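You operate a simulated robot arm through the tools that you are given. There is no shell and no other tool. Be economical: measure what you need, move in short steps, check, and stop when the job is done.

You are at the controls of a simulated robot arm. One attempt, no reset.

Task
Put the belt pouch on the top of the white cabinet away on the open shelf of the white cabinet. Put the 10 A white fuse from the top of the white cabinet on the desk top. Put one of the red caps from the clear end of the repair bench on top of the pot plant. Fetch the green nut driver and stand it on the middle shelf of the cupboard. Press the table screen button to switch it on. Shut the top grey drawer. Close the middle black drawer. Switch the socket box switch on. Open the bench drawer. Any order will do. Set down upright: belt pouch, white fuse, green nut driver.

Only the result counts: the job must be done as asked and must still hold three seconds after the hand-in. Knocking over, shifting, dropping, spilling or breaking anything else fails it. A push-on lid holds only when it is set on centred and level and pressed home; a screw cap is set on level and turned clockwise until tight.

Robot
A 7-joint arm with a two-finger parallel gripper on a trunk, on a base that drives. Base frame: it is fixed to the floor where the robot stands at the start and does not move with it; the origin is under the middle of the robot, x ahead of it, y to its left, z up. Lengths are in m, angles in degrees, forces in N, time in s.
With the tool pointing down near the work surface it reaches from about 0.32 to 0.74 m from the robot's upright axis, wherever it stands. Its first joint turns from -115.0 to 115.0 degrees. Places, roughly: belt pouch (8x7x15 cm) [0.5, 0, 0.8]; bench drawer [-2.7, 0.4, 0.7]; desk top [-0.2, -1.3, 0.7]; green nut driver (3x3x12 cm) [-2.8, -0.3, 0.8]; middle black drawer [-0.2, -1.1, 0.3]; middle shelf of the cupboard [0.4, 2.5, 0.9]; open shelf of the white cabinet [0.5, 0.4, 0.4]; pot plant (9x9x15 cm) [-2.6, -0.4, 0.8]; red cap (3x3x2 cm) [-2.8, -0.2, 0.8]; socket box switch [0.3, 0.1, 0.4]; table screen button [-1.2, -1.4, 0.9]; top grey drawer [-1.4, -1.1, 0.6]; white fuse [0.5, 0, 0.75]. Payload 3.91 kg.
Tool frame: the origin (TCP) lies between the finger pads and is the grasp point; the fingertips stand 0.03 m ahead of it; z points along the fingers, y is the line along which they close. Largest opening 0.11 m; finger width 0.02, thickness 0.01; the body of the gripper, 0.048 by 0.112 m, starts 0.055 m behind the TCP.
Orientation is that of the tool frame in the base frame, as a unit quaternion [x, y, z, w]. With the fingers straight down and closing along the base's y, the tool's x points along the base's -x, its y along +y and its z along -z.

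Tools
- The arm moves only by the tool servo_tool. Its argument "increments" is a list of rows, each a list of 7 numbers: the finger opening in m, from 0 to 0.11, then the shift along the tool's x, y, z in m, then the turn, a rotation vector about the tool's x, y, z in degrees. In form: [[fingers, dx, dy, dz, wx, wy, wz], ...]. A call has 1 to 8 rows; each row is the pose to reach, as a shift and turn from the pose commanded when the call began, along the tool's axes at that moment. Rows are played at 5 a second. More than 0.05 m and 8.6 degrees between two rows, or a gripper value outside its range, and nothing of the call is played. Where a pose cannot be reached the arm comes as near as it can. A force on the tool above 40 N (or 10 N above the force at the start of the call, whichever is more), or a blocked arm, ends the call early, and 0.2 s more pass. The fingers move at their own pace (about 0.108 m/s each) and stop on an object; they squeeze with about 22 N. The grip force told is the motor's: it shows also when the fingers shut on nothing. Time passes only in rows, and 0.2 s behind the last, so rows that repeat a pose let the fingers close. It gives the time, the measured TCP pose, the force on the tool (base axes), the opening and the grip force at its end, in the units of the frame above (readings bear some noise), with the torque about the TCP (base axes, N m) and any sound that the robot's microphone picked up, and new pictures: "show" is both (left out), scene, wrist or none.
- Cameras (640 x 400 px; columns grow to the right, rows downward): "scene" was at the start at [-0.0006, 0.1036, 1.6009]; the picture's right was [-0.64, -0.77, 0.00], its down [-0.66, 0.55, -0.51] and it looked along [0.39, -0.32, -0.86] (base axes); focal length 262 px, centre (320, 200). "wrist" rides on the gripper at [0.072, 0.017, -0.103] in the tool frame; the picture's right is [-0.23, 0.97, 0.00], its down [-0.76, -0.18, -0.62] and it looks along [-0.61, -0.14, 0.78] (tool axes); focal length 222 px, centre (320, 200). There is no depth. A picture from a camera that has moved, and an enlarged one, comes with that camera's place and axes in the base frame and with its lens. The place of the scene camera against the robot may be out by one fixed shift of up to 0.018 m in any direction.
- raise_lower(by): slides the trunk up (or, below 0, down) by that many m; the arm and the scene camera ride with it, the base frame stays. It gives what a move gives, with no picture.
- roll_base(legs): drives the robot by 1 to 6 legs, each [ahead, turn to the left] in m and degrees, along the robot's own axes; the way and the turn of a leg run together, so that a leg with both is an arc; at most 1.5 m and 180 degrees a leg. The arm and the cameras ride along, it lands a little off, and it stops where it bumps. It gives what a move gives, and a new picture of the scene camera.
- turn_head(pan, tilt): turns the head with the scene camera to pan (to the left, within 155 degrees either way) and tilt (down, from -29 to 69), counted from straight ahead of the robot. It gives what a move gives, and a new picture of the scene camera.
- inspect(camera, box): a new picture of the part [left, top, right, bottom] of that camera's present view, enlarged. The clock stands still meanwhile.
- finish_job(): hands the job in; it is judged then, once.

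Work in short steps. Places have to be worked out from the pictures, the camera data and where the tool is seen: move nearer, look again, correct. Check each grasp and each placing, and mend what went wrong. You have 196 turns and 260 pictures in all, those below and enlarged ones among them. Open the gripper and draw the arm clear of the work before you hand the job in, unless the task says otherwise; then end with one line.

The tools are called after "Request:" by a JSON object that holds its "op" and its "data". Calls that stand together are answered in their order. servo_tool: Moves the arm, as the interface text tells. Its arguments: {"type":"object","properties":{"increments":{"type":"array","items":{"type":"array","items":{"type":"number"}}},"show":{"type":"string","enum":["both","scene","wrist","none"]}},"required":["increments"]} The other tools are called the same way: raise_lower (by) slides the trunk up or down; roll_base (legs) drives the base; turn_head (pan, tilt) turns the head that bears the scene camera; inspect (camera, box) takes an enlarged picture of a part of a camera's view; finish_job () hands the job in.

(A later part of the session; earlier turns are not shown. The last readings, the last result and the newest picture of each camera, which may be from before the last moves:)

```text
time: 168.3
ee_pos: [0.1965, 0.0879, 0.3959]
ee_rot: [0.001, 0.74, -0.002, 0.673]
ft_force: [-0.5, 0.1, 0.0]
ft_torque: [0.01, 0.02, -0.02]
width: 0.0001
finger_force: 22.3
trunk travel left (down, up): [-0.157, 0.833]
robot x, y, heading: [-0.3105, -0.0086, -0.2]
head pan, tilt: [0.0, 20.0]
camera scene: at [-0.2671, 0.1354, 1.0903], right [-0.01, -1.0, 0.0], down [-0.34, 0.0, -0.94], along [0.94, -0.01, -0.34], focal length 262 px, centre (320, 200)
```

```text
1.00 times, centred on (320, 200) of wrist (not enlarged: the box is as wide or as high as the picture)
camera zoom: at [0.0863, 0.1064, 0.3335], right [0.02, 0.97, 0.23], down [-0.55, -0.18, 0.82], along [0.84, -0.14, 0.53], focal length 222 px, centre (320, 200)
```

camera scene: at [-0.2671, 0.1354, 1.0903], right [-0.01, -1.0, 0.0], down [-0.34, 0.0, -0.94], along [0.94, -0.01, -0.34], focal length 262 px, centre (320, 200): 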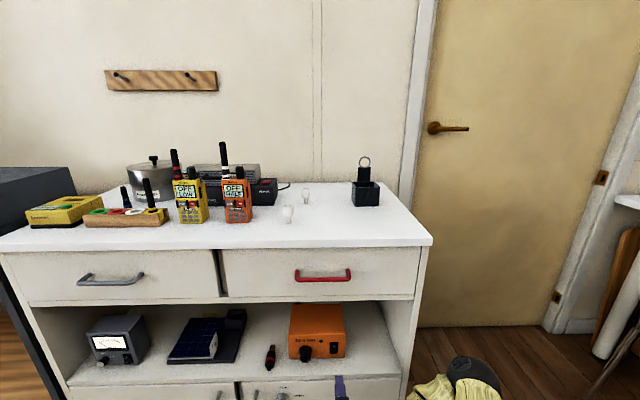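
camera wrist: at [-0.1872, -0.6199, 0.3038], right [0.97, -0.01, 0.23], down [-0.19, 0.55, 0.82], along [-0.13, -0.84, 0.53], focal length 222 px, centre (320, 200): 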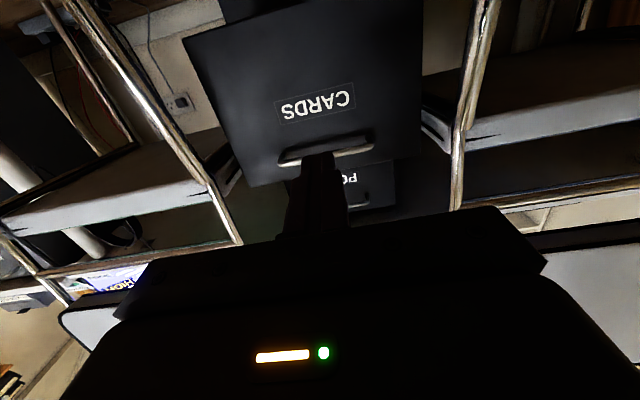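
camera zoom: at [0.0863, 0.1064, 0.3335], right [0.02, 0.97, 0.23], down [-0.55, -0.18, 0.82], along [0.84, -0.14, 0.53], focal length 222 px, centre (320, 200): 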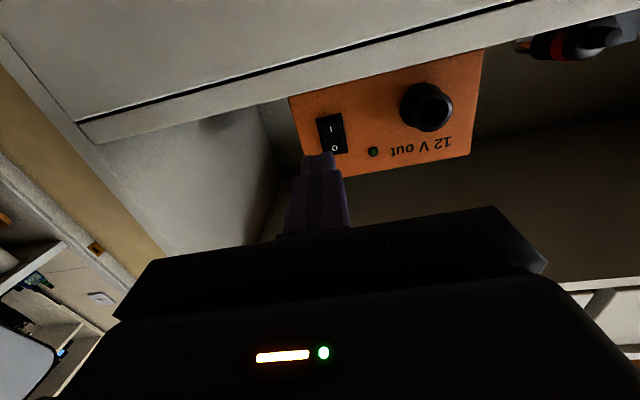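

Wrist ray confirms "I" at y≈0.098, z≈0.395. I shift 1 cm left and press forward in small steps.

Request:
{"op": "servo_tool", "data": {"increments": [[0, 0, 0.01, 0.03, 0, 0, 0], [0, -0.003, 0.01, 0.06, 0, 0, 0], [0, -0.005, 0.01, 0.075, 0, 0, 0], [0, -0.005, 0.01, 0.083, 0, 0, 0], [0, -0.005, 0.01, 0.09, 0, 0, 0], [0, -0.006, 0.01, 0.096, 0, 0, 0]], "show": "wrist"}}

```text
time: 169.2
ee_pos: [0.2716, 0.0991, 0.3942]
ee_rot: [0.0, 0.742, -0.001, 0.671]
ft_force: [-7.0, -0.4, 3.1]
ft_torque: [-0.02, -0.15, 0.0]
width: 0.0001
finger_force: 21.6
trunk travel left (down, up): [-0.157, 0.833]
robot x, y, heading: [-0.3105, -0.0112, -0.6]
head pan, tilt: [0.0, 20.0]
heard: click
stopped in row 4: the force on the tool passed its limit at 54 N (the readings are from after the stop); the commanded pose is now the measured one
camera wrist: at [0.1612, 0.1165, 0.3308], right [0.02, 0.97, 0.22], down [-0.54, -0.18, 0.82], along [0.84, -0.14, 0.53], focal length 222 px, centre (320, 200)
```

wrist: 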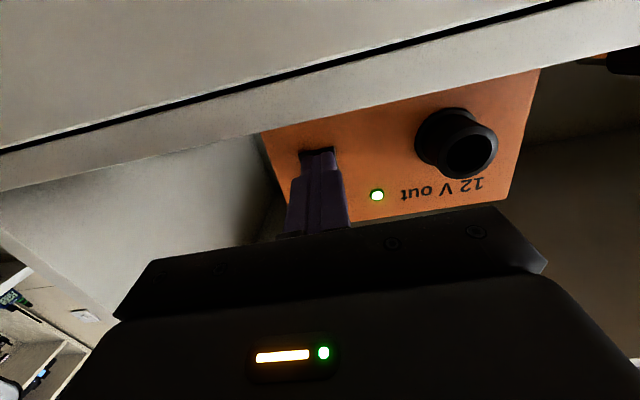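

Click and the box's LED is lit: the socket switch is on. I withdraw, back off, and raise the trunk for the pouch.

Request:
{"op": "servo_tool", "data": {"increments": [[0, 0, 0, -0.04, 0, 0, 0], [0, 0, 0, -0.08, 0, 0, 0]], "show": "none"}}

Request:
{"op": "roll_base", "data": {"legs": [[-0.2, 0]]}}

Request:
{"op": "raise_lower", "data": {"by": 0.4}}

Request:
{"op": "raise_lower", "data": {"by": 0.17}}

Request:
{"op": "servo_tool", "data": {"increments": [[0.06, 0, -0.02, 0, 0, 7, 0], [0.08, 0, -0.05, 0, 0, 14, 0], [0.1, 0, -0.08, 0, 0, 21, 0], [0.11, 0, -0.1, 0, 0, 28, 0], [0.11, 0, -0.1, 0, 0, 34.5, 0]], "show": "both"}}

```text
time: 169.8
ee_pos: [0.1933, 0.0921, 0.4014]
ee_rot: [0.004, 0.742, -0.007, 0.67]
ft_force: [-1.7, 5.1, -1.3]
ft_torque: [-0.02, -0.08, -0.36]
width: 0.0001
finger_force: 21.7
trunk travel left (down, up): [-0.157, 0.833]
robot x, y, heading: [-0.3098, -0.0098, -0.5]
head pan, tilt: [0.0, 20.0]
```

```text
time: 171.6
ee_pos: [-0.0089, 0.0996, 0.4013]
ee_rot: [0.0, 0.742, -0.001, 0.67]
ft_force: [-0.6, 0.2, 0.6]
ft_torque: [0.01, -0.03, -0.03]
width: 0.0
finger_force: 21.6
trunk travel left (down, up): [-0.157, 0.833]
robot x, y, heading: [-0.5072, -0.0092, -0.3]
head pan, tilt: [0.0, 20.0]
camera scene: at [-0.4674, 0.1367, 1.0903], right [-0.01, -1.0, 0.0], down [-0.34, 0.0, -0.94], along [0.94, -0.01, -0.34], focal length 262 px, centre (320, 200)
```

scene: 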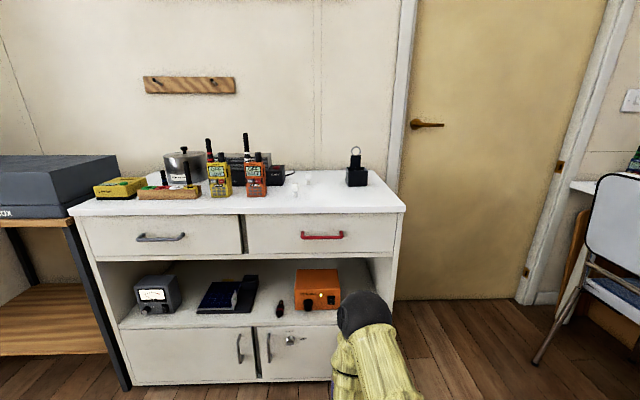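

```text
time: 175.4
ee_pos: [-0.0087, 0.0993, 0.7999]
ee_rot: [-0.001, 0.742, -0.001, 0.671]
ft_force: [-0.1, -0.4, -0.4]
ft_torque: [0.04, -0.04, 0.01]
width: 0.0001
finger_force: 22.2
trunk travel left (down, up): [-0.557, 0.433]
robot x, y, heading: [-0.5095, -0.0086, -0.4]
head pan, tilt: [0.0, 20.0]
```

```text
time: 177.3
ee_pos: [-0.0095, 0.0983, 0.9716]
ee_rot: [-0.001, 0.742, -0.001, 0.671]
ft_force: [0.8, 0.4, 0.5]
ft_torque: [0.02, 0.04, 0.01]
width: 0.0001
finger_force: 21.6
trunk travel left (down, up): [-0.727, 0.263]
robot x, y, heading: [-0.5091, -0.0098, -0.6]
head pan, tilt: [0.0, 20.0]
```

```text
time: 178.5
ee_pos: [-0.0089, -0.0009, 0.9711]
ee_rot: [-0.001, 0.908, -0.001, 0.42]
ft_force: [0.0, 0.8, 0.2]
ft_torque: [-0.05, -0.03, -0.04]
width: 0.1102
finger_force: 0.0
out of reach, approached as far as the arm can: row 2, 3, 4
trunk travel left (down, up): [-0.727, 0.263]
robot x, y, heading: [-0.5085, -0.0116, -0.4]
head pan, tilt: [0.0, 20.0]
camera scene: at [-0.4678, 0.137, 1.6603], right [-0.01, -1.0, 0.0], down [-0.34, 0.0, -0.94], along [0.94, -0.01, -0.34], focal length 262 px, centre (320, 200)
camera wrist: at [-0.1346, 0.0166, 0.9822], right [0.15, 0.97, 0.17], down [0.02, -0.18, 0.98], along [0.99, -0.14, -0.04], focal length 222 px, centre (320, 200)
```

scene: 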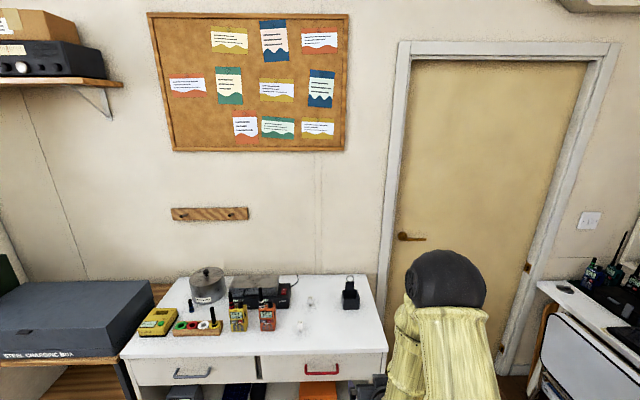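
wrist: 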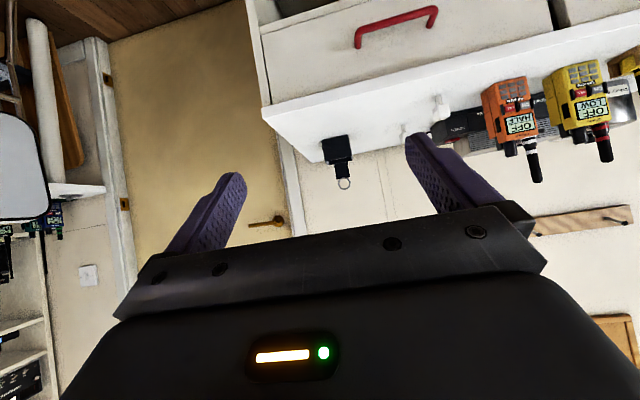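

The wrist view puts the pouch at y≈0.002, front x≈0.45. I drive 0.35 ahead and re-measure.

Request:
{"op": "roll_base", "data": {"legs": [[0.34, 0]]}}

Request:
{"op": "inspect", "data": {"camera": "wrist", "box": [0, 0, 640, 400]}}

Request:
{"op": "turn_head", "data": {"pan": -10, "tilt": 45}}

```text
time: 181.1
ee_pos: [0.3311, -0.0026, 0.9707]
ee_rot: [-0.002, 0.907, -0.001, 0.421]
ft_force: [0.2, -0.3, -0.3]
ft_torque: [0.02, 0.01, -0.03]
width: 0.1099
finger_force: 0.1
trunk travel left (down, up): [-0.727, 0.263]
robot x, y, heading: [-0.1669, -0.01, -0.4]
head pan, tilt: [0.0, 20.0]
camera scene: at [-0.1267, 0.1346, 1.6603], right [-0.01, -1.0, 0.0], down [-0.34, 0.0, -0.94], along [0.94, -0.01, -0.34], focal length 262 px, centre (320, 200)
```

scene: 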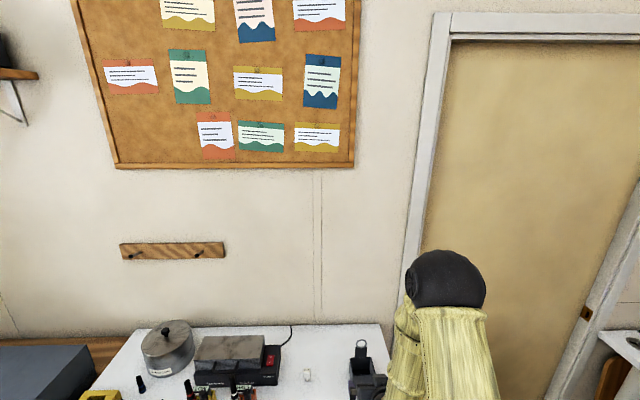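

```text
1.00 times, centred on (320, 200) of wrist (not enlarged: the box is as wide or as high as the picture)
camera zoom: at [0.2063, 0.0147, 0.9818], right [0.15, 0.97, 0.17], down [0.02, -0.18, 0.98], along [0.99, -0.14, -0.04], focal length 222 px, centre (320, 200)
```

zoom: 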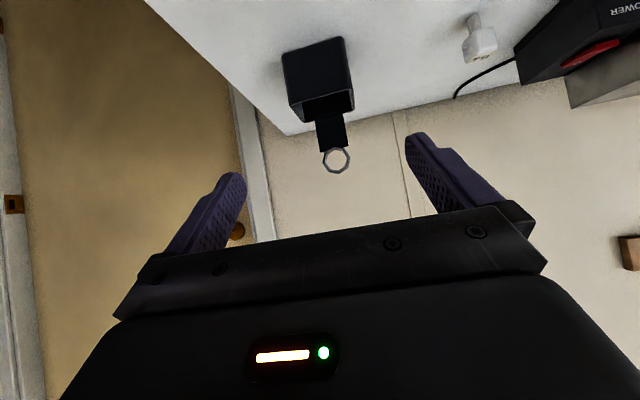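

```text
time: 181.9
ee_pos: [0.3324, -0.0032, 0.9708]
ee_rot: [-0.001, 0.908, -0.001, 0.42]
ft_force: [-0.9, -0.4, 0.1]
ft_torque: [0.02, -0.01, -0.02]
width: 0.1101
finger_force: 0.0
trunk travel left (down, up): [-0.727, 0.263]
robot x, y, heading: [-0.1716, -0.0153, -0.2]
head pan, tilt: [-10.0, 45.0]
camera scene: at [-0.1406, 0.1206, 1.6217], right [-0.18, -0.98, 0.0], down [-0.7, 0.13, -0.71], along [0.7, -0.13, -0.71], focal length 262 px, centre (320, 200)
```

scene: 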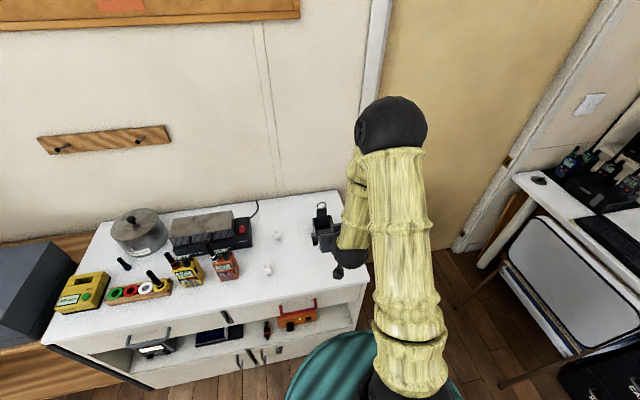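

Pouch spans x 0.44–0.51, y -0.031–0.037, body height ~6 cm. I slide in along the tool axis with fingers open, stopping short to check.

Request:
{"op": "servo_tool", "data": {"increments": [[0.11, 0.001, 0.006, 0.04, 0, 0, 0], [0.11, 0.002, 0.006, 0.08, 0, 0, 0], [0.11, 0.004, 0.006, 0.12, 0, 0, 0], [0.11, 0.005, 0.006, 0.15, 0, 0, 0], [0.11, 0.005, 0.006, 0.17, 0, 0, 0]], "show": "wrist"}}

Request:
{"op": "inspect", "data": {"camera": "scene", "box": [270, 180, 366, 240]}}

```text
time: 183.2
ee_pos: [0.4582, 0.0048, 0.8568]
ee_rot: [-0.001, 0.907, -0.001, 0.42]
ft_force: [-0.2, 0.2, 0.5]
ft_torque: [0.0, -0.03, -0.02]
width: 0.1097
finger_force: 0.0
trunk travel left (down, up): [-0.727, 0.263]
robot x, y, heading: [-0.1734, -0.0098, -0.4]
head pan, tilt: [-10.0, 45.0]
camera wrist: at [0.332, 0.0212, 0.8678], right [0.15, 0.97, 0.17], down [0.02, -0.18, 0.98], along [0.99, -0.14, -0.04], focal length 222 px, centre (320, 200)
```

wrist: 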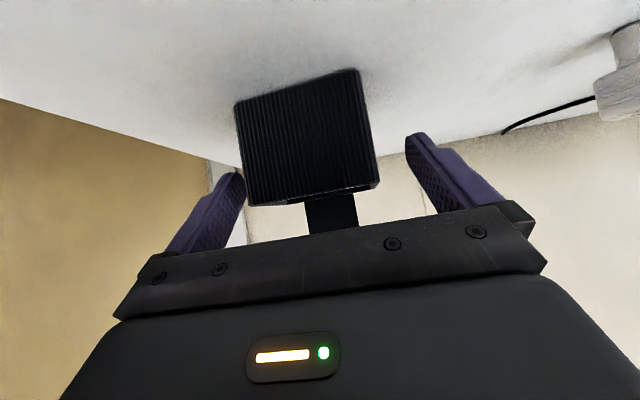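

```text
6.67 times, centred on (318, 210) of scene
camera zoom: at [-0.1402, 0.1205, 1.6217], right [-0.18, -0.98, 0.0], down [-0.7, 0.13, -0.71], along [0.7, -0.13, -0.71], focal length 1744 px, centre (333, 133)
```

zoom: 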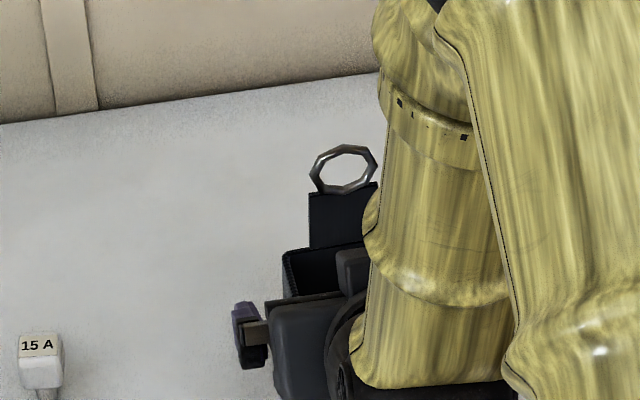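

Pouch is centred between the fingers (y 0.003). I go the last 1.7 cm and close.

Request:
{"op": "servo_tool", "data": {"increments": [[0.11, 0.0, -0.001, 0.017, 0, 0, 0], [0.06, 0.0, -0.001, 0.017, 0, 0, 0], [0.05, 0.0, -0.001, 0.017, 0, 0, 0], [0.05, 0.0, -0.001, 0.017, 0, 0, 0]], "show": "wrist"}}

```text
time: 184.2
ee_pos: [0.4709, 0.0037, 0.8458]
ee_rot: [-0.002, 0.907, 0.0, 0.42]
ft_force: [0.3, -0.2, -0.4]
ft_torque: [-0.01, 0.01, 0.01]
width: 0.074
finger_force: 21.8
trunk travel left (down, up): [-0.727, 0.263]
robot x, y, heading: [-0.1686, -0.0107, -0.3]
head pan, tilt: [-10.0, 45.0]
camera wrist: at [0.345, 0.0207, 0.857], right [0.15, 0.97, 0.17], down [0.02, -0.18, 0.98], along [0.99, -0.14, -0.04], focal length 222 px, centre (320, 200)
```

wrist: 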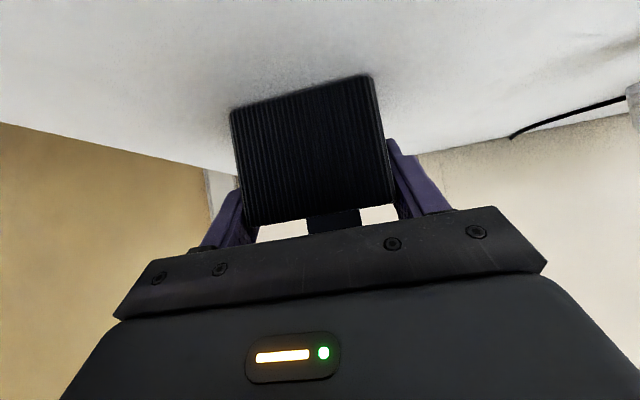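

Pouch held (74 mm). I lift by trunk, back off, lower to shelf height and look.

Request:
{"op": "raise_lower", "data": {"by": 0.06}}

Request:
{"op": "roll_base", "data": {"legs": [[-0.45, 0]]}}

Request:
{"op": "raise_lower", "data": {"by": -0.3}}

Request:
{"op": "raise_lower", "data": {"by": -0.18}}

Request:
{"op": "turn_head", "data": {"pan": -10, "tilt": 25}}

Request:
{"op": "inspect", "data": {"camera": "wrist", "box": [0, 0, 640, 400]}}

```text
time: 185.2
ee_pos: [0.4705, 0.0042, 0.905]
ee_rot: [-0.001, 0.907, -0.001, 0.421]
ft_force: [-0.6, 0.0, -0.8]
ft_torque: [-0.01, -0.01, 0.03]
width: 0.0739
finger_force: 21.9
trunk travel left (down, up): [-0.787, 0.203]
robot x, y, heading: [-0.168, -0.0098, -0.4]
head pan, tilt: [-10.0, 45.0]
```

```text
time: 188.3
ee_pos: [0.0182, 0.0054, 0.9071]
ee_rot: [0.0, 0.907, -0.001, 0.421]
ft_force: [0.2, 0.6, 0.1]
ft_torque: [0.04, 0.01, -0.01]
width: 0.0737
finger_force: 22.1
trunk travel left (down, up): [-0.787, 0.203]
robot x, y, heading: [-0.6227, -0.0069, -0.3]
head pan, tilt: [-10.0, 45.0]
camera scene: at [-0.5933, 0.1236, 1.6817], right [-0.18, -0.98, 0.0], down [-0.7, 0.13, -0.71], along [0.7, -0.13, -0.71], focal length 262 px, centre (320, 200)
```

scene: 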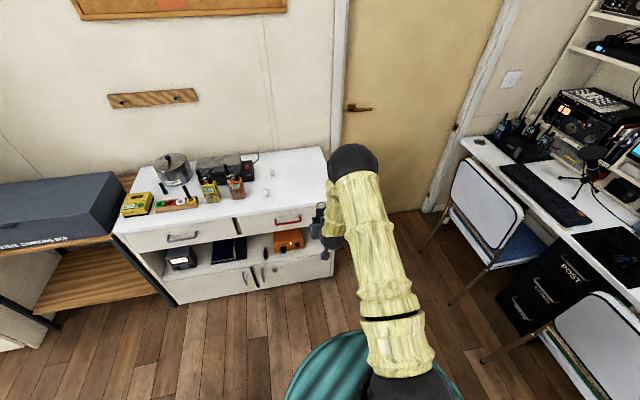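

```text
time: 191.3
ee_pos: [0.0183, 0.0064, 0.6043]
ee_rot: [0.001, 0.908, -0.002, 0.42]
ft_force: [0.1, 0.0, -0.5]
ft_torque: [0.0, 0.02, -0.02]
width: 0.0742
finger_force: 22.0
trunk travel left (down, up): [-0.487, 0.503]
robot x, y, heading: [-0.6224, -0.0065, -0.3]
head pan, tilt: [-10.0, 45.0]
```

```text
time: 193.3
ee_pos: [0.018, 0.0049, 0.4264]
ee_rot: [0.001, 0.908, -0.002, 0.419]
ft_force: [0.2, 0.3, -1.3]
ft_torque: [0.03, 0.01, 0.01]
width: 0.0738
finger_force: 22.2
trunk travel left (down, up): [-0.307, 0.683]
robot x, y, heading: [-0.6219, -0.0065, -0.3]
head pan, tilt: [-10.0, 45.0]
```

```text
time: 194.1
ee_pos: [0.0179, 0.0055, 0.4251]
ee_rot: [0.001, 0.907, -0.002, 0.42]
ft_force: [-0.1, -0.2, -0.4]
ft_torque: [0.03, 0.02, 0.01]
width: 0.0738
finger_force: 21.6
trunk travel left (down, up): [-0.307, 0.683]
robot x, y, heading: [-0.6233, -0.0088, -0.3]
head pan, tilt: [-10.0, 25.0]
camera scene: at [-0.5821, 0.1216, 1.2322], right [-0.18, -0.98, 0.0], down [-0.42, 0.08, -0.91], along [0.89, -0.16, -0.42], focal length 262 px, centre (320, 200)
```

scene: 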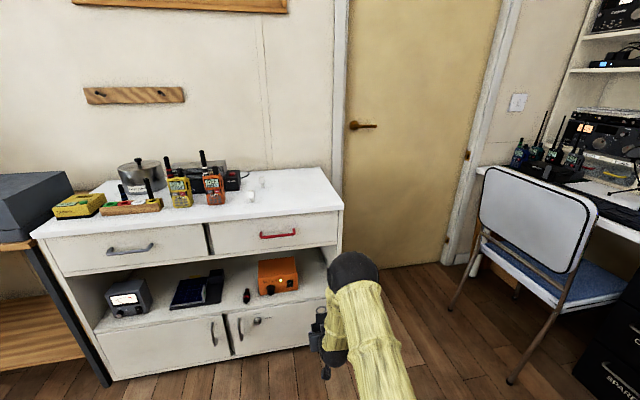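

```text
1.00 times, centred on (320, 200) of wrist (not enlarged: the box is as wide or as high as the picture)
camera zoom: at [-0.1074, 0.0229, 0.4371], right [0.15, 0.97, 0.17], down [0.02, -0.18, 0.98], along [0.99, -0.14, -0.04], focal length 222 px, centre (320, 200)
```

zoom: 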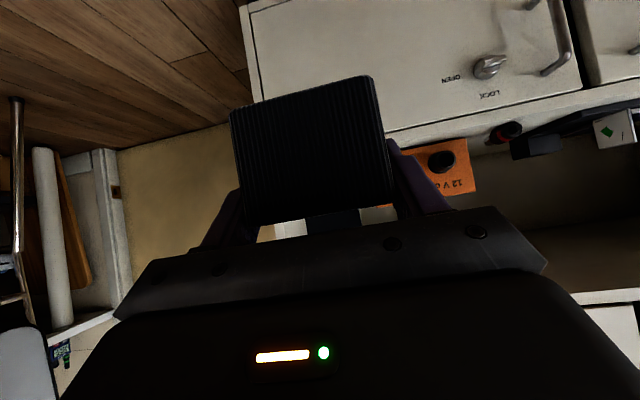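

Gap right of the box runs y≈-0.08 to 0.068, so I centre at y≈-0.005. I drive in slowly.

Request:
{"op": "servo_tool", "data": {"increments": [[0.05, 0, -0.009, 0, 0, 0, 0]], "show": "none"}}

Request:
{"op": "roll_base", "data": {"legs": [[0.2, 0]]}}

Request:
{"op": "inspect", "data": {"camera": "wrist", "box": [0, 0, 640, 400]}}

Request:
{"op": "inspect", "data": {"camera": "scene", "box": [230, 220, 390, 400]}}

```text
time: 194.5
ee_pos: [0.0177, -0.0053, 0.4262]
ee_rot: [0.001, 0.907, -0.001, 0.421]
ft_force: [0.3, 0.3, -1.0]
ft_torque: [0.02, 0.01, -0.01]
width: 0.0737
finger_force: 21.9
trunk travel left (down, up): [-0.307, 0.683]
robot x, y, heading: [-0.6208, -0.0052, -0.3]
head pan, tilt: [-10.0, 25.0]
```

```text
time: 196.3
ee_pos: [0.2184, -0.0052, 0.4256]
ee_rot: [0.0, 0.907, -0.001, 0.421]
ft_force: [0.1, 0.3, -1.8]
ft_torque: [-0.03, 0.01, -0.01]
width: 0.0736
finger_force: 21.4
trunk travel left (down, up): [-0.307, 0.683]
robot x, y, heading: [-0.4204, -0.0072, -0.8]
head pan, tilt: [-10.0, 25.0]
camera scene: at [-0.3825, 0.1201, 1.2323], right [-0.18, -0.98, 0.0], down [-0.42, 0.08, -0.91], along [0.89, -0.16, -0.42], focal length 262 px, centre (320, 200)
```

scene: 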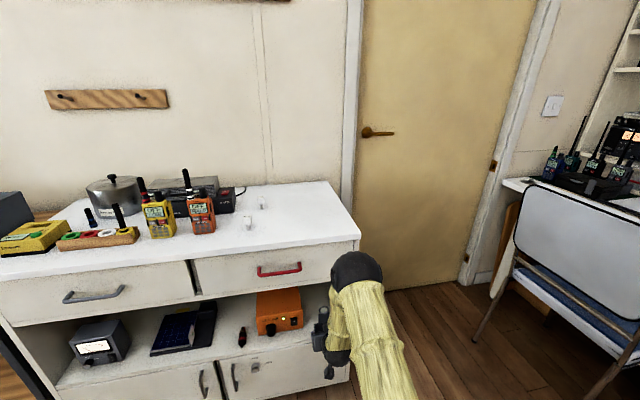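

```text
1.00 times, centred on (320, 200) of wrist (not enlarged: the box is as wide or as high as the picture)
camera zoom: at [0.0922, 0.0124, 0.4371], right [0.15, 0.97, 0.17], down [0.02, -0.18, 0.98], along [0.99, -0.14, -0.04], focal length 222 px, centre (320, 200)
```

zoom: 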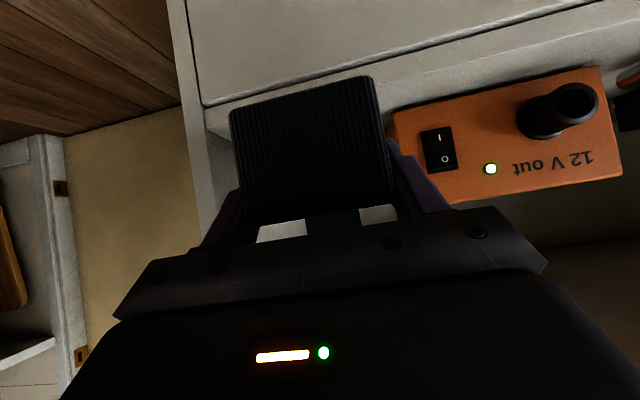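

```text
2.22 times, centred on (310, 310) of scene
camera zoom: at [-0.3825, 0.1201, 1.2323], right [-0.18, -0.98, 0.0], down [-0.42, 0.08, -0.91], along [0.89, -0.16, -0.42], focal length 581 px, centre (342, -44)
```

zoom: 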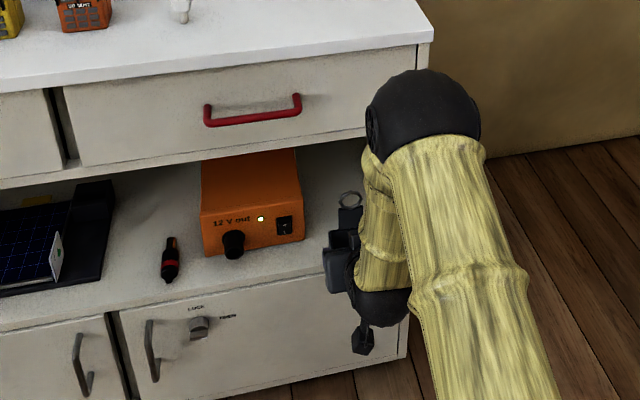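

Shelf height confirmed at ~0.364. The elbow may come near the table edge, so I measure its position by parallax with two head pans.

Request:
{"op": "turn_head", "data": {"pan": 30, "tilt": 30}}

Request:
{"op": "turn_head", "data": {"pan": -60, "tilt": 30}}

```text
time: 197.3
ee_pos: [0.2184, -0.0061, 0.4255]
ee_rot: [0.0, 0.908, -0.001, 0.42]
ft_force: [-0.2, 0.2, -0.4]
ft_torque: [0.0, -0.01, -0.01]
width: 0.0739
finger_force: 21.7
trunk travel left (down, up): [-0.307, 0.683]
robot x, y, heading: [-0.4243, -0.0093, -0.4]
head pan, tilt: [30.0, 30.0]
camera scene: at [-0.3943, 0.1814, 1.2243], right [0.49, -0.87, 0.0], down [-0.44, -0.25, -0.87], along [0.75, 0.43, -0.5], focal length 262 px, centre (320, 200)
```

scene: 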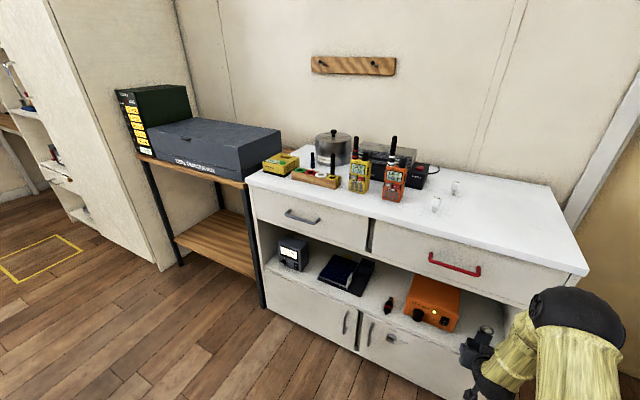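

```text
time: 199.0
ee_pos: [0.2187, -0.0053, 0.4255]
ee_rot: [0.0, 0.907, -0.001, 0.42]
ft_force: [-0.1, 0.0, -2.0]
ft_torque: [0.04, 0.02, -0.01]
width: 0.0737
finger_force: 21.8
trunk travel left (down, up): [-0.307, 0.683]
robot x, y, heading: [-0.4164, -0.0096, -0.4]
head pan, tilt: [-60.0, 30.0]
camera scene: at [-0.4283, 0.0582, 1.2243], right [-0.87, -0.49, 0.0], down [-0.25, 0.43, -0.87], along [0.43, -0.75, -0.5], focal length 262 px, centre (320, 200)
```

scene: 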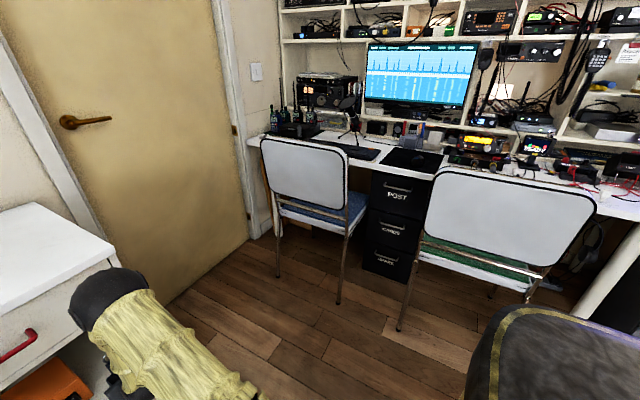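

Elbow is 0.405 ahead of the axis with radius ~0.07, so it stays well clear. I drive in the remaining 0.12 and check.

Request:
{"op": "servo_tool", "data": {"increments": [[0.05, 0, -0.004, 0, 0, 0, 0]], "show": "none"}}

Request:
{"op": "roll_base", "data": {"legs": [[0.12, 0]]}}

Request:
{"op": "turn_head", "data": {"pan": 10, "tilt": 35}}

Request:
{"op": "inspect", "data": {"camera": "wrist", "box": [0, 0, 640, 400]}}

```text
time: 199.4
ee_pos: [0.2179, -0.0097, 0.4267]
ee_rot: [0.0, 0.907, -0.001, 0.42]
ft_force: [-0.6, 0.2, -0.7]
ft_torque: [-0.02, 0.05, -0.01]
width: 0.0739
finger_force: 22.1
trunk travel left (down, up): [-0.307, 0.683]
robot x, y, heading: [-0.4178, -0.0086, -0.5]
head pan, tilt: [-60.0, 30.0]
```

```text
time: 200.7
ee_pos: [0.3384, -0.0099, 0.4265]
ee_rot: [-0.001, 0.907, -0.001, 0.42]
ft_force: [0.0, 0.0, -1.1]
ft_torque: [0.0, 0.02, -0.04]
width: 0.0737
finger_force: 21.8
trunk travel left (down, up): [-0.307, 0.683]
robot x, y, heading: [-0.3017, -0.0108, -0.3]
head pan, tilt: [-60.0, 30.0]
camera scene: at [-0.3073, 0.0573, 1.2243], right [-0.87, -0.49, 0.0], down [-0.25, 0.43, -0.87], along [0.43, -0.75, -0.5], focal length 262 px, centre (320, 200)
```

scene: 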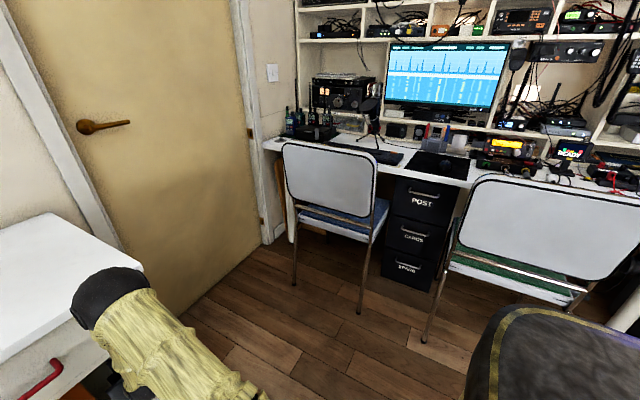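

```text
time: 202.2
ee_pos: [0.3395, -0.0104, 0.4265]
ee_rot: [-0.001, 0.908, -0.001, 0.42]
ft_force: [0.0, 0.5, -0.6]
ft_torque: [0.0, -0.01, -0.01]
width: 0.0738
finger_force: 21.6
trunk travel left (down, up): [-0.307, 0.683]
robot x, y, heading: [-0.3038, -0.0103, -0.5]
head pan, tilt: [10.0, 35.0]
camera scene: at [-0.265, 0.1506, 1.2165], right [0.17, -0.99, 0.0], down [-0.57, -0.1, -0.82], along [0.81, 0.14, -0.57], focal length 262 px, centre (320, 200)
```

scene: 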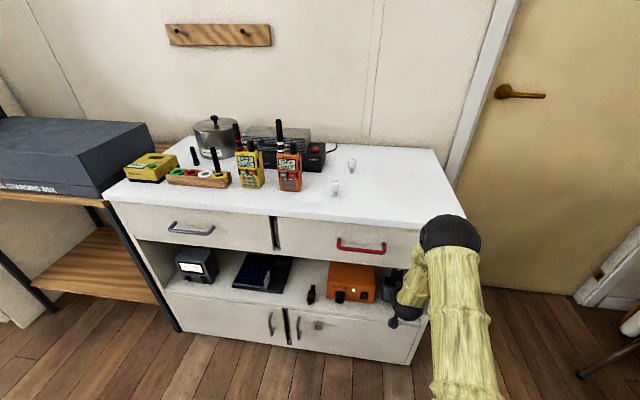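

```text
1.00 times, centred on (320, 200) of wrist (not enlarged: the box is as wide or as high as the picture)
camera zoom: at [0.2134, 0.0079, 0.4371], right [0.15, 0.97, 0.17], down [0.02, -0.18, 0.98], along [0.99, -0.14, -0.04], focal length 222 px, centre (320, 200)
```

zoom: 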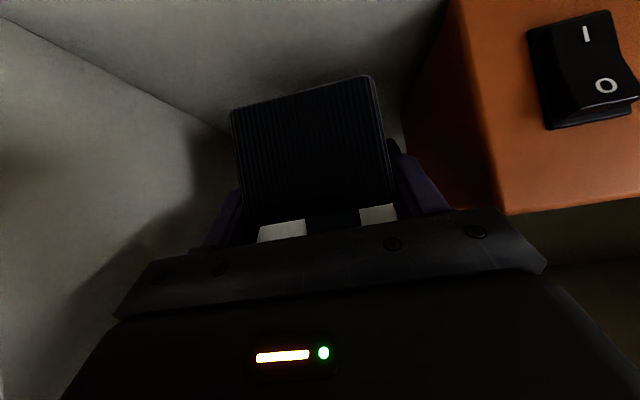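

The pouch is inside over clear shelf. I lower it gently until contact.

Request:
{"op": "servo_tool", "data": {"increments": [[0.05, 0.0076, 0, 0.0065, 0, 0, 0], [0.05, 0.0114, 0, 0.0097, 0, 0, 0], [0.05, 0.0137, 0, 0.0117, 0, 0, 0], [0.05, 0.0153, 0, 0.013, 0, 0, 0]], "show": "none"}}

```text
time: 203.2
ee_pos: [0.3383, -0.0094, 0.4063]
ee_rot: [-0.001, 0.907, 0.0, 0.42]
ft_force: [-0.2, 0.4, -1.2]
ft_torque: [-0.02, -0.02, 0.0]
width: 0.0737
finger_force: 22.0
trunk travel left (down, up): [-0.307, 0.683]
robot x, y, heading: [-0.3037, -0.015, -0.5]
head pan, tilt: [10.0, 35.0]
```

Request:
{"op": "servo_tool", "data": {"increments": [[0.05, 0.0015, 0, 0.0013, 0, 0, 0], [0.05, 0.003, 0, 0.0026, 0, 0, 0], [0.05, 0.0046, 0, 0.0039, 0, 0, 0]], "show": "none"}}

```text
time: 203.9
ee_pos: [0.3385, -0.0103, 0.3995]
ee_rot: [-0.001, 0.908, -0.001, 0.42]
ft_force: [-0.1, 0.5, -1.1]
ft_torque: [-0.01, 0.0, 0.0]
width: 0.0736
finger_force: 22.0
trunk travel left (down, up): [-0.307, 0.683]
robot x, y, heading: [-0.3024, -0.0097, -0.4]
head pan, tilt: [10.0, 35.0]
```

No contact yet; I continue in 2 mm steps.

Request:
{"op": "servo_tool", "data": {"increments": [[0.05, 0.0015, 0, 0.0013, 0, 0, 0], [0.05, 0.003, 0, 0.0026, 0, 0, 0], [0.05, 0.0046, 0, 0.0039, 0, 0, 0]], "show": "none"}}

Request:
{"op": "inspect", "data": {"camera": "wrist", "box": [180, 20, 460, 240]}}

```text
time: 204.8
ee_pos: [0.339, -0.0088, 0.3978]
ee_rot: [0.0, 0.906, -0.001, 0.424]
ft_force: [-12.2, 0.5, 30.8]
ft_torque: [0.2, 0.45, 0.17]
width: 0.0739
finger_force: 22.4
trunk travel left (down, up): [-0.307, 0.683]
robot x, y, heading: [-0.2983, -0.008, -0.1]
head pan, tilt: [10.0, 35.0]
```

```text
1.82 times, centred on (320, 130) of wrist
camera zoom: at [0.2139, 0.0078, 0.4083], right [0.14, 0.97, 0.17], down [0.01, -0.18, 0.98], along [0.99, -0.14, -0.03], focal length 404 px, centre (320, 327)
```

zoom: 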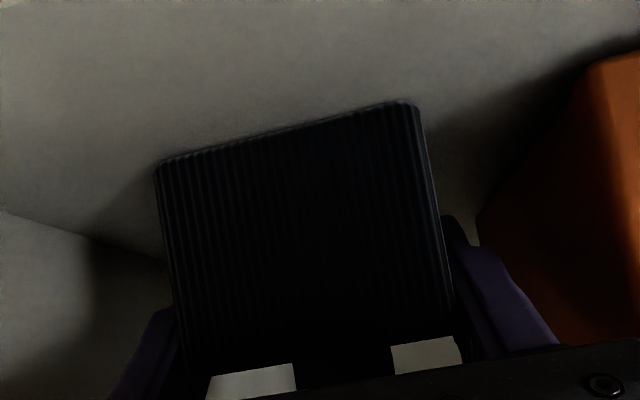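

Contact (31 N). I relax 4 mm, open modestly to 0.092, and draw straight back along the tool.

Request:
{"op": "servo_tool", "data": {"increments": [[0.05, -0.003, 0, -0.0026, 0, 0, 0], [0.085, -0.003, 0, -0.0026, 0, 0, 0], [0.092, -0.003, 0, -0.0026, 0, 0, 0], [0.092, -0.003, 0, -0.02, 0, 0, 0], [0.092, -0.003, 0, -0.05, 0, 0, 0], [0.092, 0.005, 0, -0.09, 0, 0, 0], [0.092, 0.015, 0, -0.12, 0, 0, 0]], "show": "both"}}

```text
time: 206.3
ee_pos: [0.2373, -0.0102, 0.4608]
ee_rot: [-0.001, 0.907, -0.001, 0.42]
ft_force: [0.0, 0.0, -0.3]
ft_torque: [-0.01, -0.01, 0.06]
width: 0.0917
finger_force: 0.1
trunk travel left (down, up): [-0.307, 0.683]
robot x, y, heading: [-0.3011, -0.0109, -0.4]
head pan, tilt: [10.0, 35.0]
camera scene: at [-0.265, 0.1506, 1.2165], right [0.17, -0.99, 0.0], down [-0.57, -0.1, -0.82], along [0.81, 0.14, -0.57], focal length 262 px, centre (320, 200)
camera wrist: at [0.1116, 0.0075, 0.4718], right [0.15, 0.97, 0.17], down [0.02, -0.18, 0.98], along [0.99, -0.14, -0.04], focal length 222 px, centre (320, 200)
```

scene: 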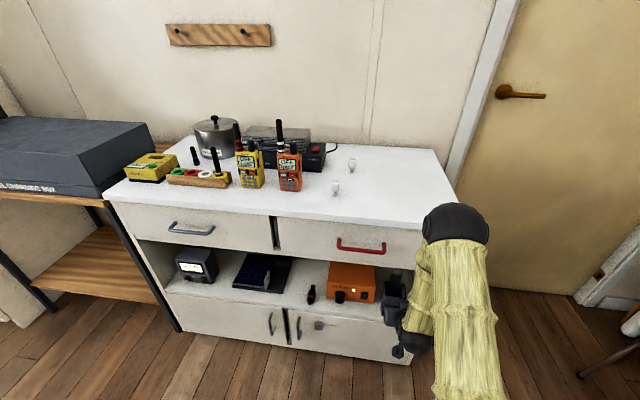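
wrist: 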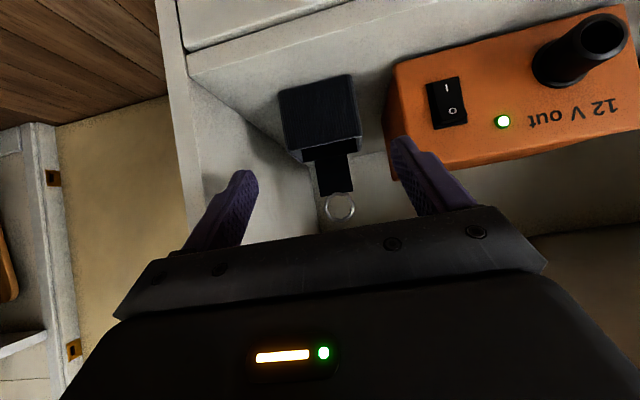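

Pouch stands upright on the shelf. I back off, raise the trunk, turn around and head for the repair bench.

Request:
{"op": "roll_base", "data": {"legs": [[-0.45, 0], [0, 180], [1.1, 0]]}}

Request:
{"op": "raise_lower", "data": {"by": 0.4}}

Request:
{"op": "turn_head", "data": {"pan": 0, "tilt": 35}}

Request:
{"op": "turn_head", "data": {"pan": 35, "tilt": 35}}

```text
time: 226.5
ee_pos: [-2.3869, -0.0531, 0.4608]
ee_rot: [0.907, 0.014, -0.42, 0.006]
ft_force: [0.4, -0.2, 0.2]
ft_torque: [-0.03, 0.0, 0.0]
width: 0.0918
finger_force: 0.2
trunk travel left (down, up): [-0.307, 0.683]
robot x, y, heading: [-1.8471, -0.0383, -178.7]
head pan, tilt: [10.0, 35.0]
camera scene: at [-1.864, -0.2123, 1.2165], right [-0.2, 0.98, 0.0], down [0.56, 0.11, -0.82], along [-0.8, -0.16, -0.57], focal length 262 px, centre (320, 200)
```

scene: 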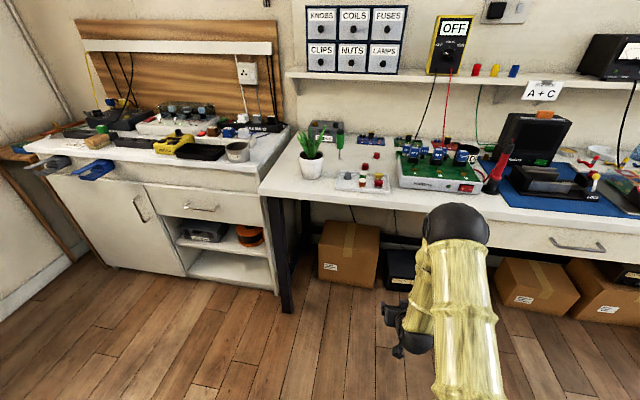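

```text
time: 230.3
ee_pos: [-2.3866, -0.0517, 0.8606]
ee_rot: [0.907, 0.015, -0.42, 0.005]
ft_force: [-0.6, 0.2, 0.1]
ft_torque: [0.03, -0.01, 0.03]
width: 0.0918
finger_force: 0.1
trunk travel left (down, up): [-0.707, 0.283]
robot x, y, heading: [-1.8487, -0.0384, -178.6]
head pan, tilt: [10.0, 35.0]
```

```text
time: 231.0
ee_pos: [-2.3879, -0.0525, 0.8608]
ee_rot: [0.908, 0.014, -0.42, 0.005]
ft_force: [-0.3, 0.7, -0.8]
ft_torque: [-0.02, -0.01, -0.01]
width: 0.0922
finger_force: 0.0
trunk travel left (down, up): [-0.707, 0.283]
robot x, y, heading: [-1.8496, -0.0354, -178.9]
head pan, tilt: [0.0, 35.0]
camera scene: at [-1.8659, -0.1971, 1.6165], right [-0.03, 1.0, 0.0], down [0.57, 0.01, -0.82], along [-0.82, -0.02, -0.57], focal length 262 px, centre (320, 200)
```

scene: 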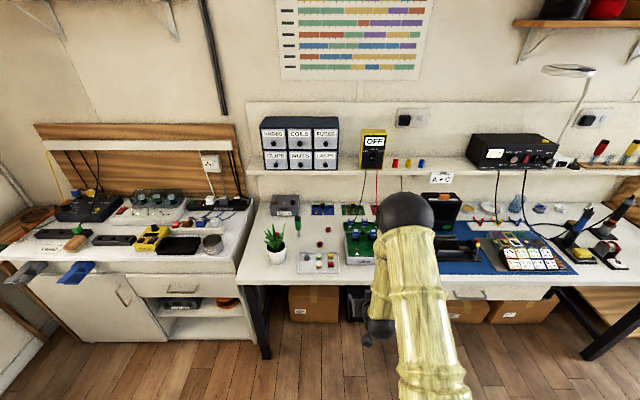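

```text
time: 232.1
ee_pos: [-2.3868, -0.0532, 0.8607]
ee_rot: [0.907, 0.014, -0.42, 0.005]
ft_force: [-0.2, 0.1, 0.5]
ft_torque: [-0.01, 0.02, -0.01]
width: 0.0921
finger_force: 0.1
trunk travel left (down, up): [-0.707, 0.283]
robot x, y, heading: [-1.8477, -0.036, -178.3]
head pan, tilt: [35.0, 35.0]
camera scene: at [-1.8487, -0.2471, 1.6165], right [-0.59, 0.81, 0.0], down [0.46, 0.34, -0.82], along [-0.66, -0.49, -0.57], focal length 262 px, centre (320, 200)
```

scene: 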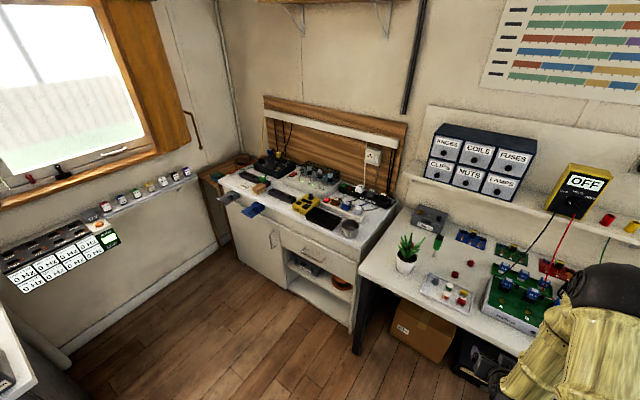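

I inspect the clear end of the bench with plant, caps and nut driver.

Request:
{"op": "turn_head", "data": {"pan": 0, "tilt": 40}}

Request:
{"op": "inspect", "data": {"camera": "scene", "box": [240, 150, 400, 250]}}

Request:
{"op": "inspect", "data": {"camera": "scene", "box": [380, 170, 640, 330]}}

```text
time: 233.1
ee_pos: [-2.3871, -0.0526, 0.8615]
ee_rot: [0.907, 0.015, -0.42, 0.006]
ft_force: [0.0, -0.6, 0.5]
ft_torque: [0.01, 0.04, 0.0]
width: 0.092
finger_force: 0.0
trunk travel left (down, up): [-0.707, 0.283]
robot x, y, heading: [-1.849, -0.036, -178.5]
head pan, tilt: [0.0, 40.0]
camera scene: at [-1.8628, -0.1971, 1.6089], right [-0.03, 1.0, 0.0], down [0.64, 0.02, -0.77], along [-0.77, -0.02, -0.64], focal length 262 px, centre (320, 200)
```

scene: 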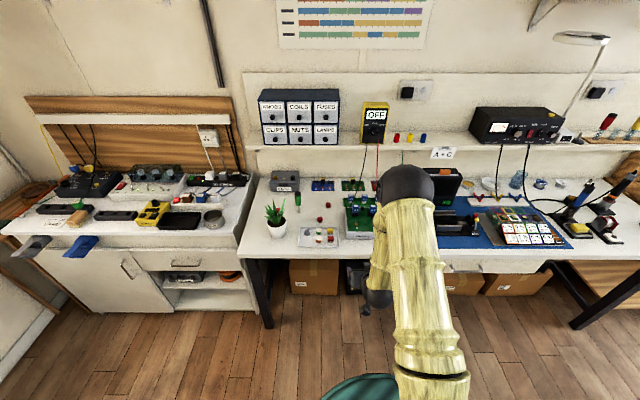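

```text
4.00 times, centred on (320, 200) of scene
camera zoom: at [-1.8628, -0.1971, 1.6089], right [-0.03, 1.0, 0.0], down [0.64, 0.02, -0.77], along [-0.77, -0.02, -0.64], focal length 1046 px, centre (320, 200)
```

zoom: 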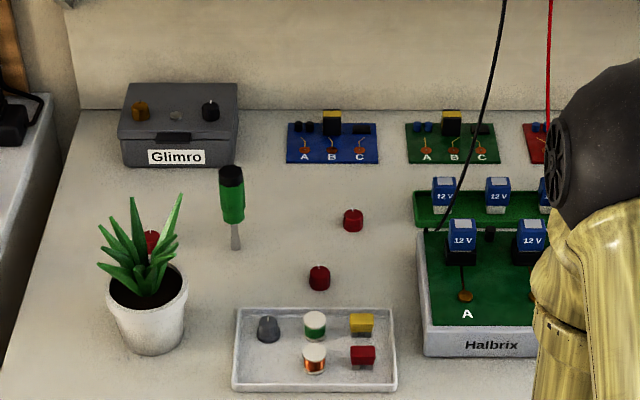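

```text
2.46 times, centred on (510, 250) of scene
camera zoom: at [-1.8628, -0.1971, 1.6089], right [-0.03, 1.0, 0.0], down [0.64, 0.02, -0.77], along [-0.77, -0.02, -0.64], focal length 644 px, centre (-148, 77)
```

zoom: 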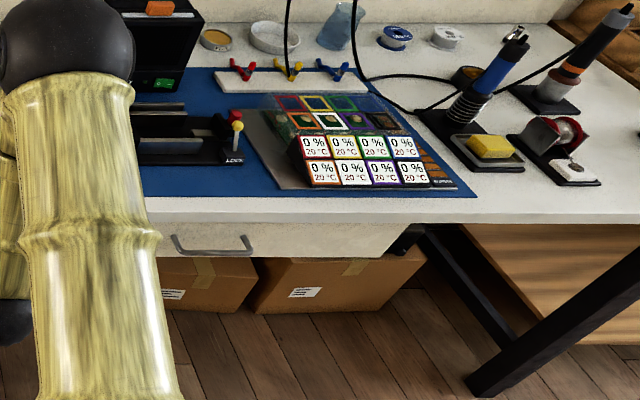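

Caps, tray, plant and nut driver (apparently standing) are located. I point the tool down and raise it, then drive to about (-2.15, -0.3).

Request:
{"op": "servo_tool", "data": {"increments": [[0.06, -0.02, 0, -0.03, 0, 0, 0], [0.06, -0.03, 0, -0.065, 0, 7, 0], [0.06, -0.04, 0, -0.1, 0, 14, 0], [0.06, -0.05, 0, -0.135, 0, 22, 0], [0.06, -0.06, 0, -0.17, 0, 30, 0], [0.06, -0.07, 0, -0.2, 0, 38, 0], [0.06, -0.075, 0, -0.222, 0, 45, 0], [0.06, -0.075, 0, -0.222, 0, 50, 0]], "show": "none"}}

Request:
{"op": "roll_base", "data": {"legs": [[0, 40], [0.4, 0], [0, -41]]}}

Request:
{"op": "inspect", "data": {"camera": "wrist", "box": [0, 0, 640, 400]}}

```text
time: 234.9
ee_pos: [-2.2658, -0.0483, 1.0601]
ee_rot: [1.0, 0.016, 0.003, -0.001]
ft_force: [0.5, -0.1, -0.3]
ft_torque: [-0.02, 0.0, 0.04]
width: 0.0602
finger_force: 0.1
trunk travel left (down, up): [-0.707, 0.283]
robot x, y, heading: [-1.8474, -0.0361, -178.8]
head pan, tilt: [0.0, 40.0]
```

```text
time: 243.1
ee_pos: [-2.5699, -0.3022, 1.0597]
ee_rot: [1.0, 0.002, 0.003, -0.001]
ft_force: [0.0, 1.0, -0.1]
ft_torque: [0.0, 0.0, -0.03]
width: 0.0599
finger_force: 0.1
trunk travel left (down, up): [-0.707, 0.283]
robot x, y, heading: [-2.1525, -0.3013, 180.0]
head pan, tilt: [0.0, 40.0]
camera scene: at [-2.1702, -0.462, 1.6089], right [0.0, 1.0, 0.0], down [0.64, 0.0, -0.77], along [-0.77, 0.0, -0.64], focal length 262 px, centre (320, 200)
```

scene: 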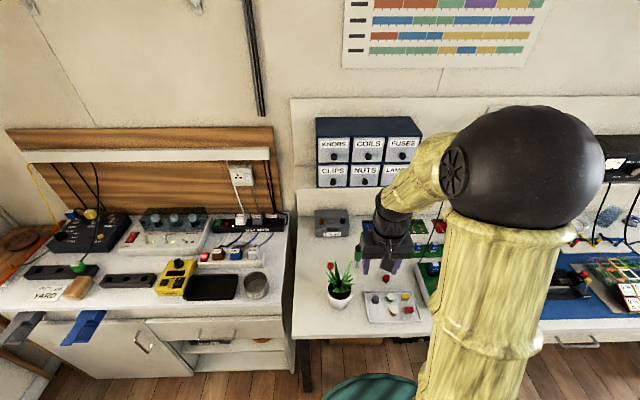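

```text
1.00 times, centred on (320, 200) of wrist (not enlarged: the box is as wide or as high as the picture)
camera zoom: at [-2.4977, -0.3196, 1.164], right [-0.22, -0.97, 0.0], down [-0.77, 0.17, 0.62], along [-0.6, 0.14, -0.78], focal length 222 px, centre (320, 200)
```

zoom: 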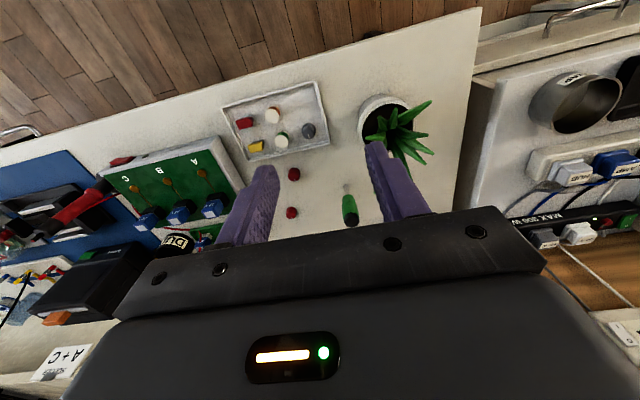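

Both cameras agree: cap at about (-2.727, -0.207), the driver standing at (-2.78, -0.315). I hover over the cap.

Request:
{"op": "servo_tool", "data": {"increments": [[0.06, -0.03, -0.02, 0, 0, 0, 0], [0.06, -0.06, -0.04, 0.01, 0, 0, 0], [0.06, -0.09, -0.06, 0.03, 0, 0, 0], [0.06, -0.12, -0.08, 0.06, 0, 0, 0], [0.06, -0.15, -0.095, 0.09, 0, 0, 0], [0.06, -0.157, -0.095, 0.13, 0, 0, 0], [0.06, -0.157, -0.095, 0.17, 0, 0, 0]], "show": "wrist"}}

Request:
{"op": "inspect", "data": {"camera": "scene", "box": [310, 200, 470, 350]}}

```text
time: 244.7
ee_pos: [-2.7273, -0.2084, 0.8889]
ee_rot: [1.0, 0.003, 0.002, 0.0]
ft_force: [-0.6, 0.2, 0.7]
ft_torque: [0.01, -0.02, -0.01]
width: 0.0602
finger_force: 0.0
trunk travel left (down, up): [-0.707, 0.283]
robot x, y, heading: [-2.1494, -0.3015, 180.0]
head pan, tilt: [0.0, 40.0]
camera wrist: at [-2.656, -0.2245, 0.9924], right [-0.22, -0.97, 0.0], down [-0.77, 0.17, 0.62], along [-0.6, 0.14, -0.78], focal length 222 px, centre (320, 200)
```

wrist: 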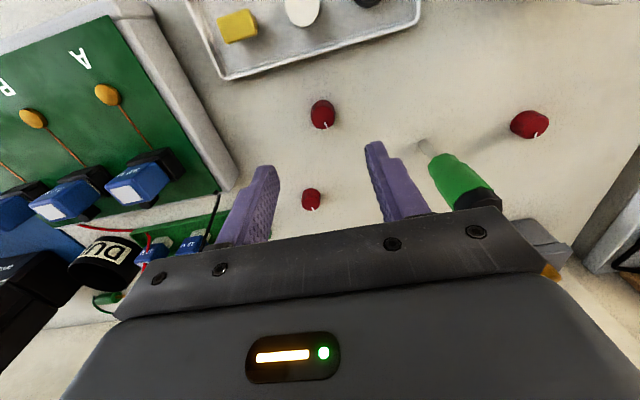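

```text
2.67 times, centred on (390, 275) of scene
camera zoom: at [-2.171, -0.4618, 1.609], right [0.0, 1.0, 0.0], down [0.64, 0.0, -0.77], along [-0.77, 0.0, -0.64], focal length 698 px, centre (133, 0)
```

zoom: 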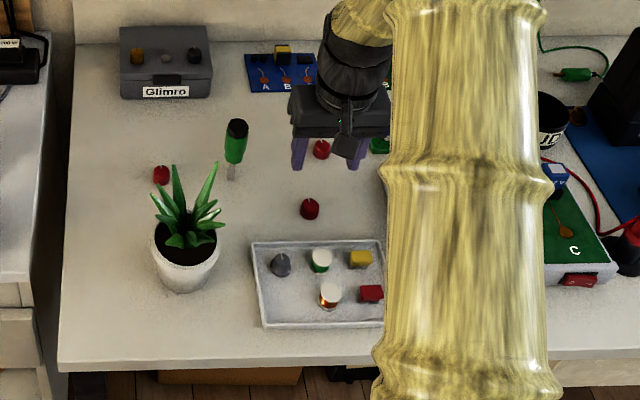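

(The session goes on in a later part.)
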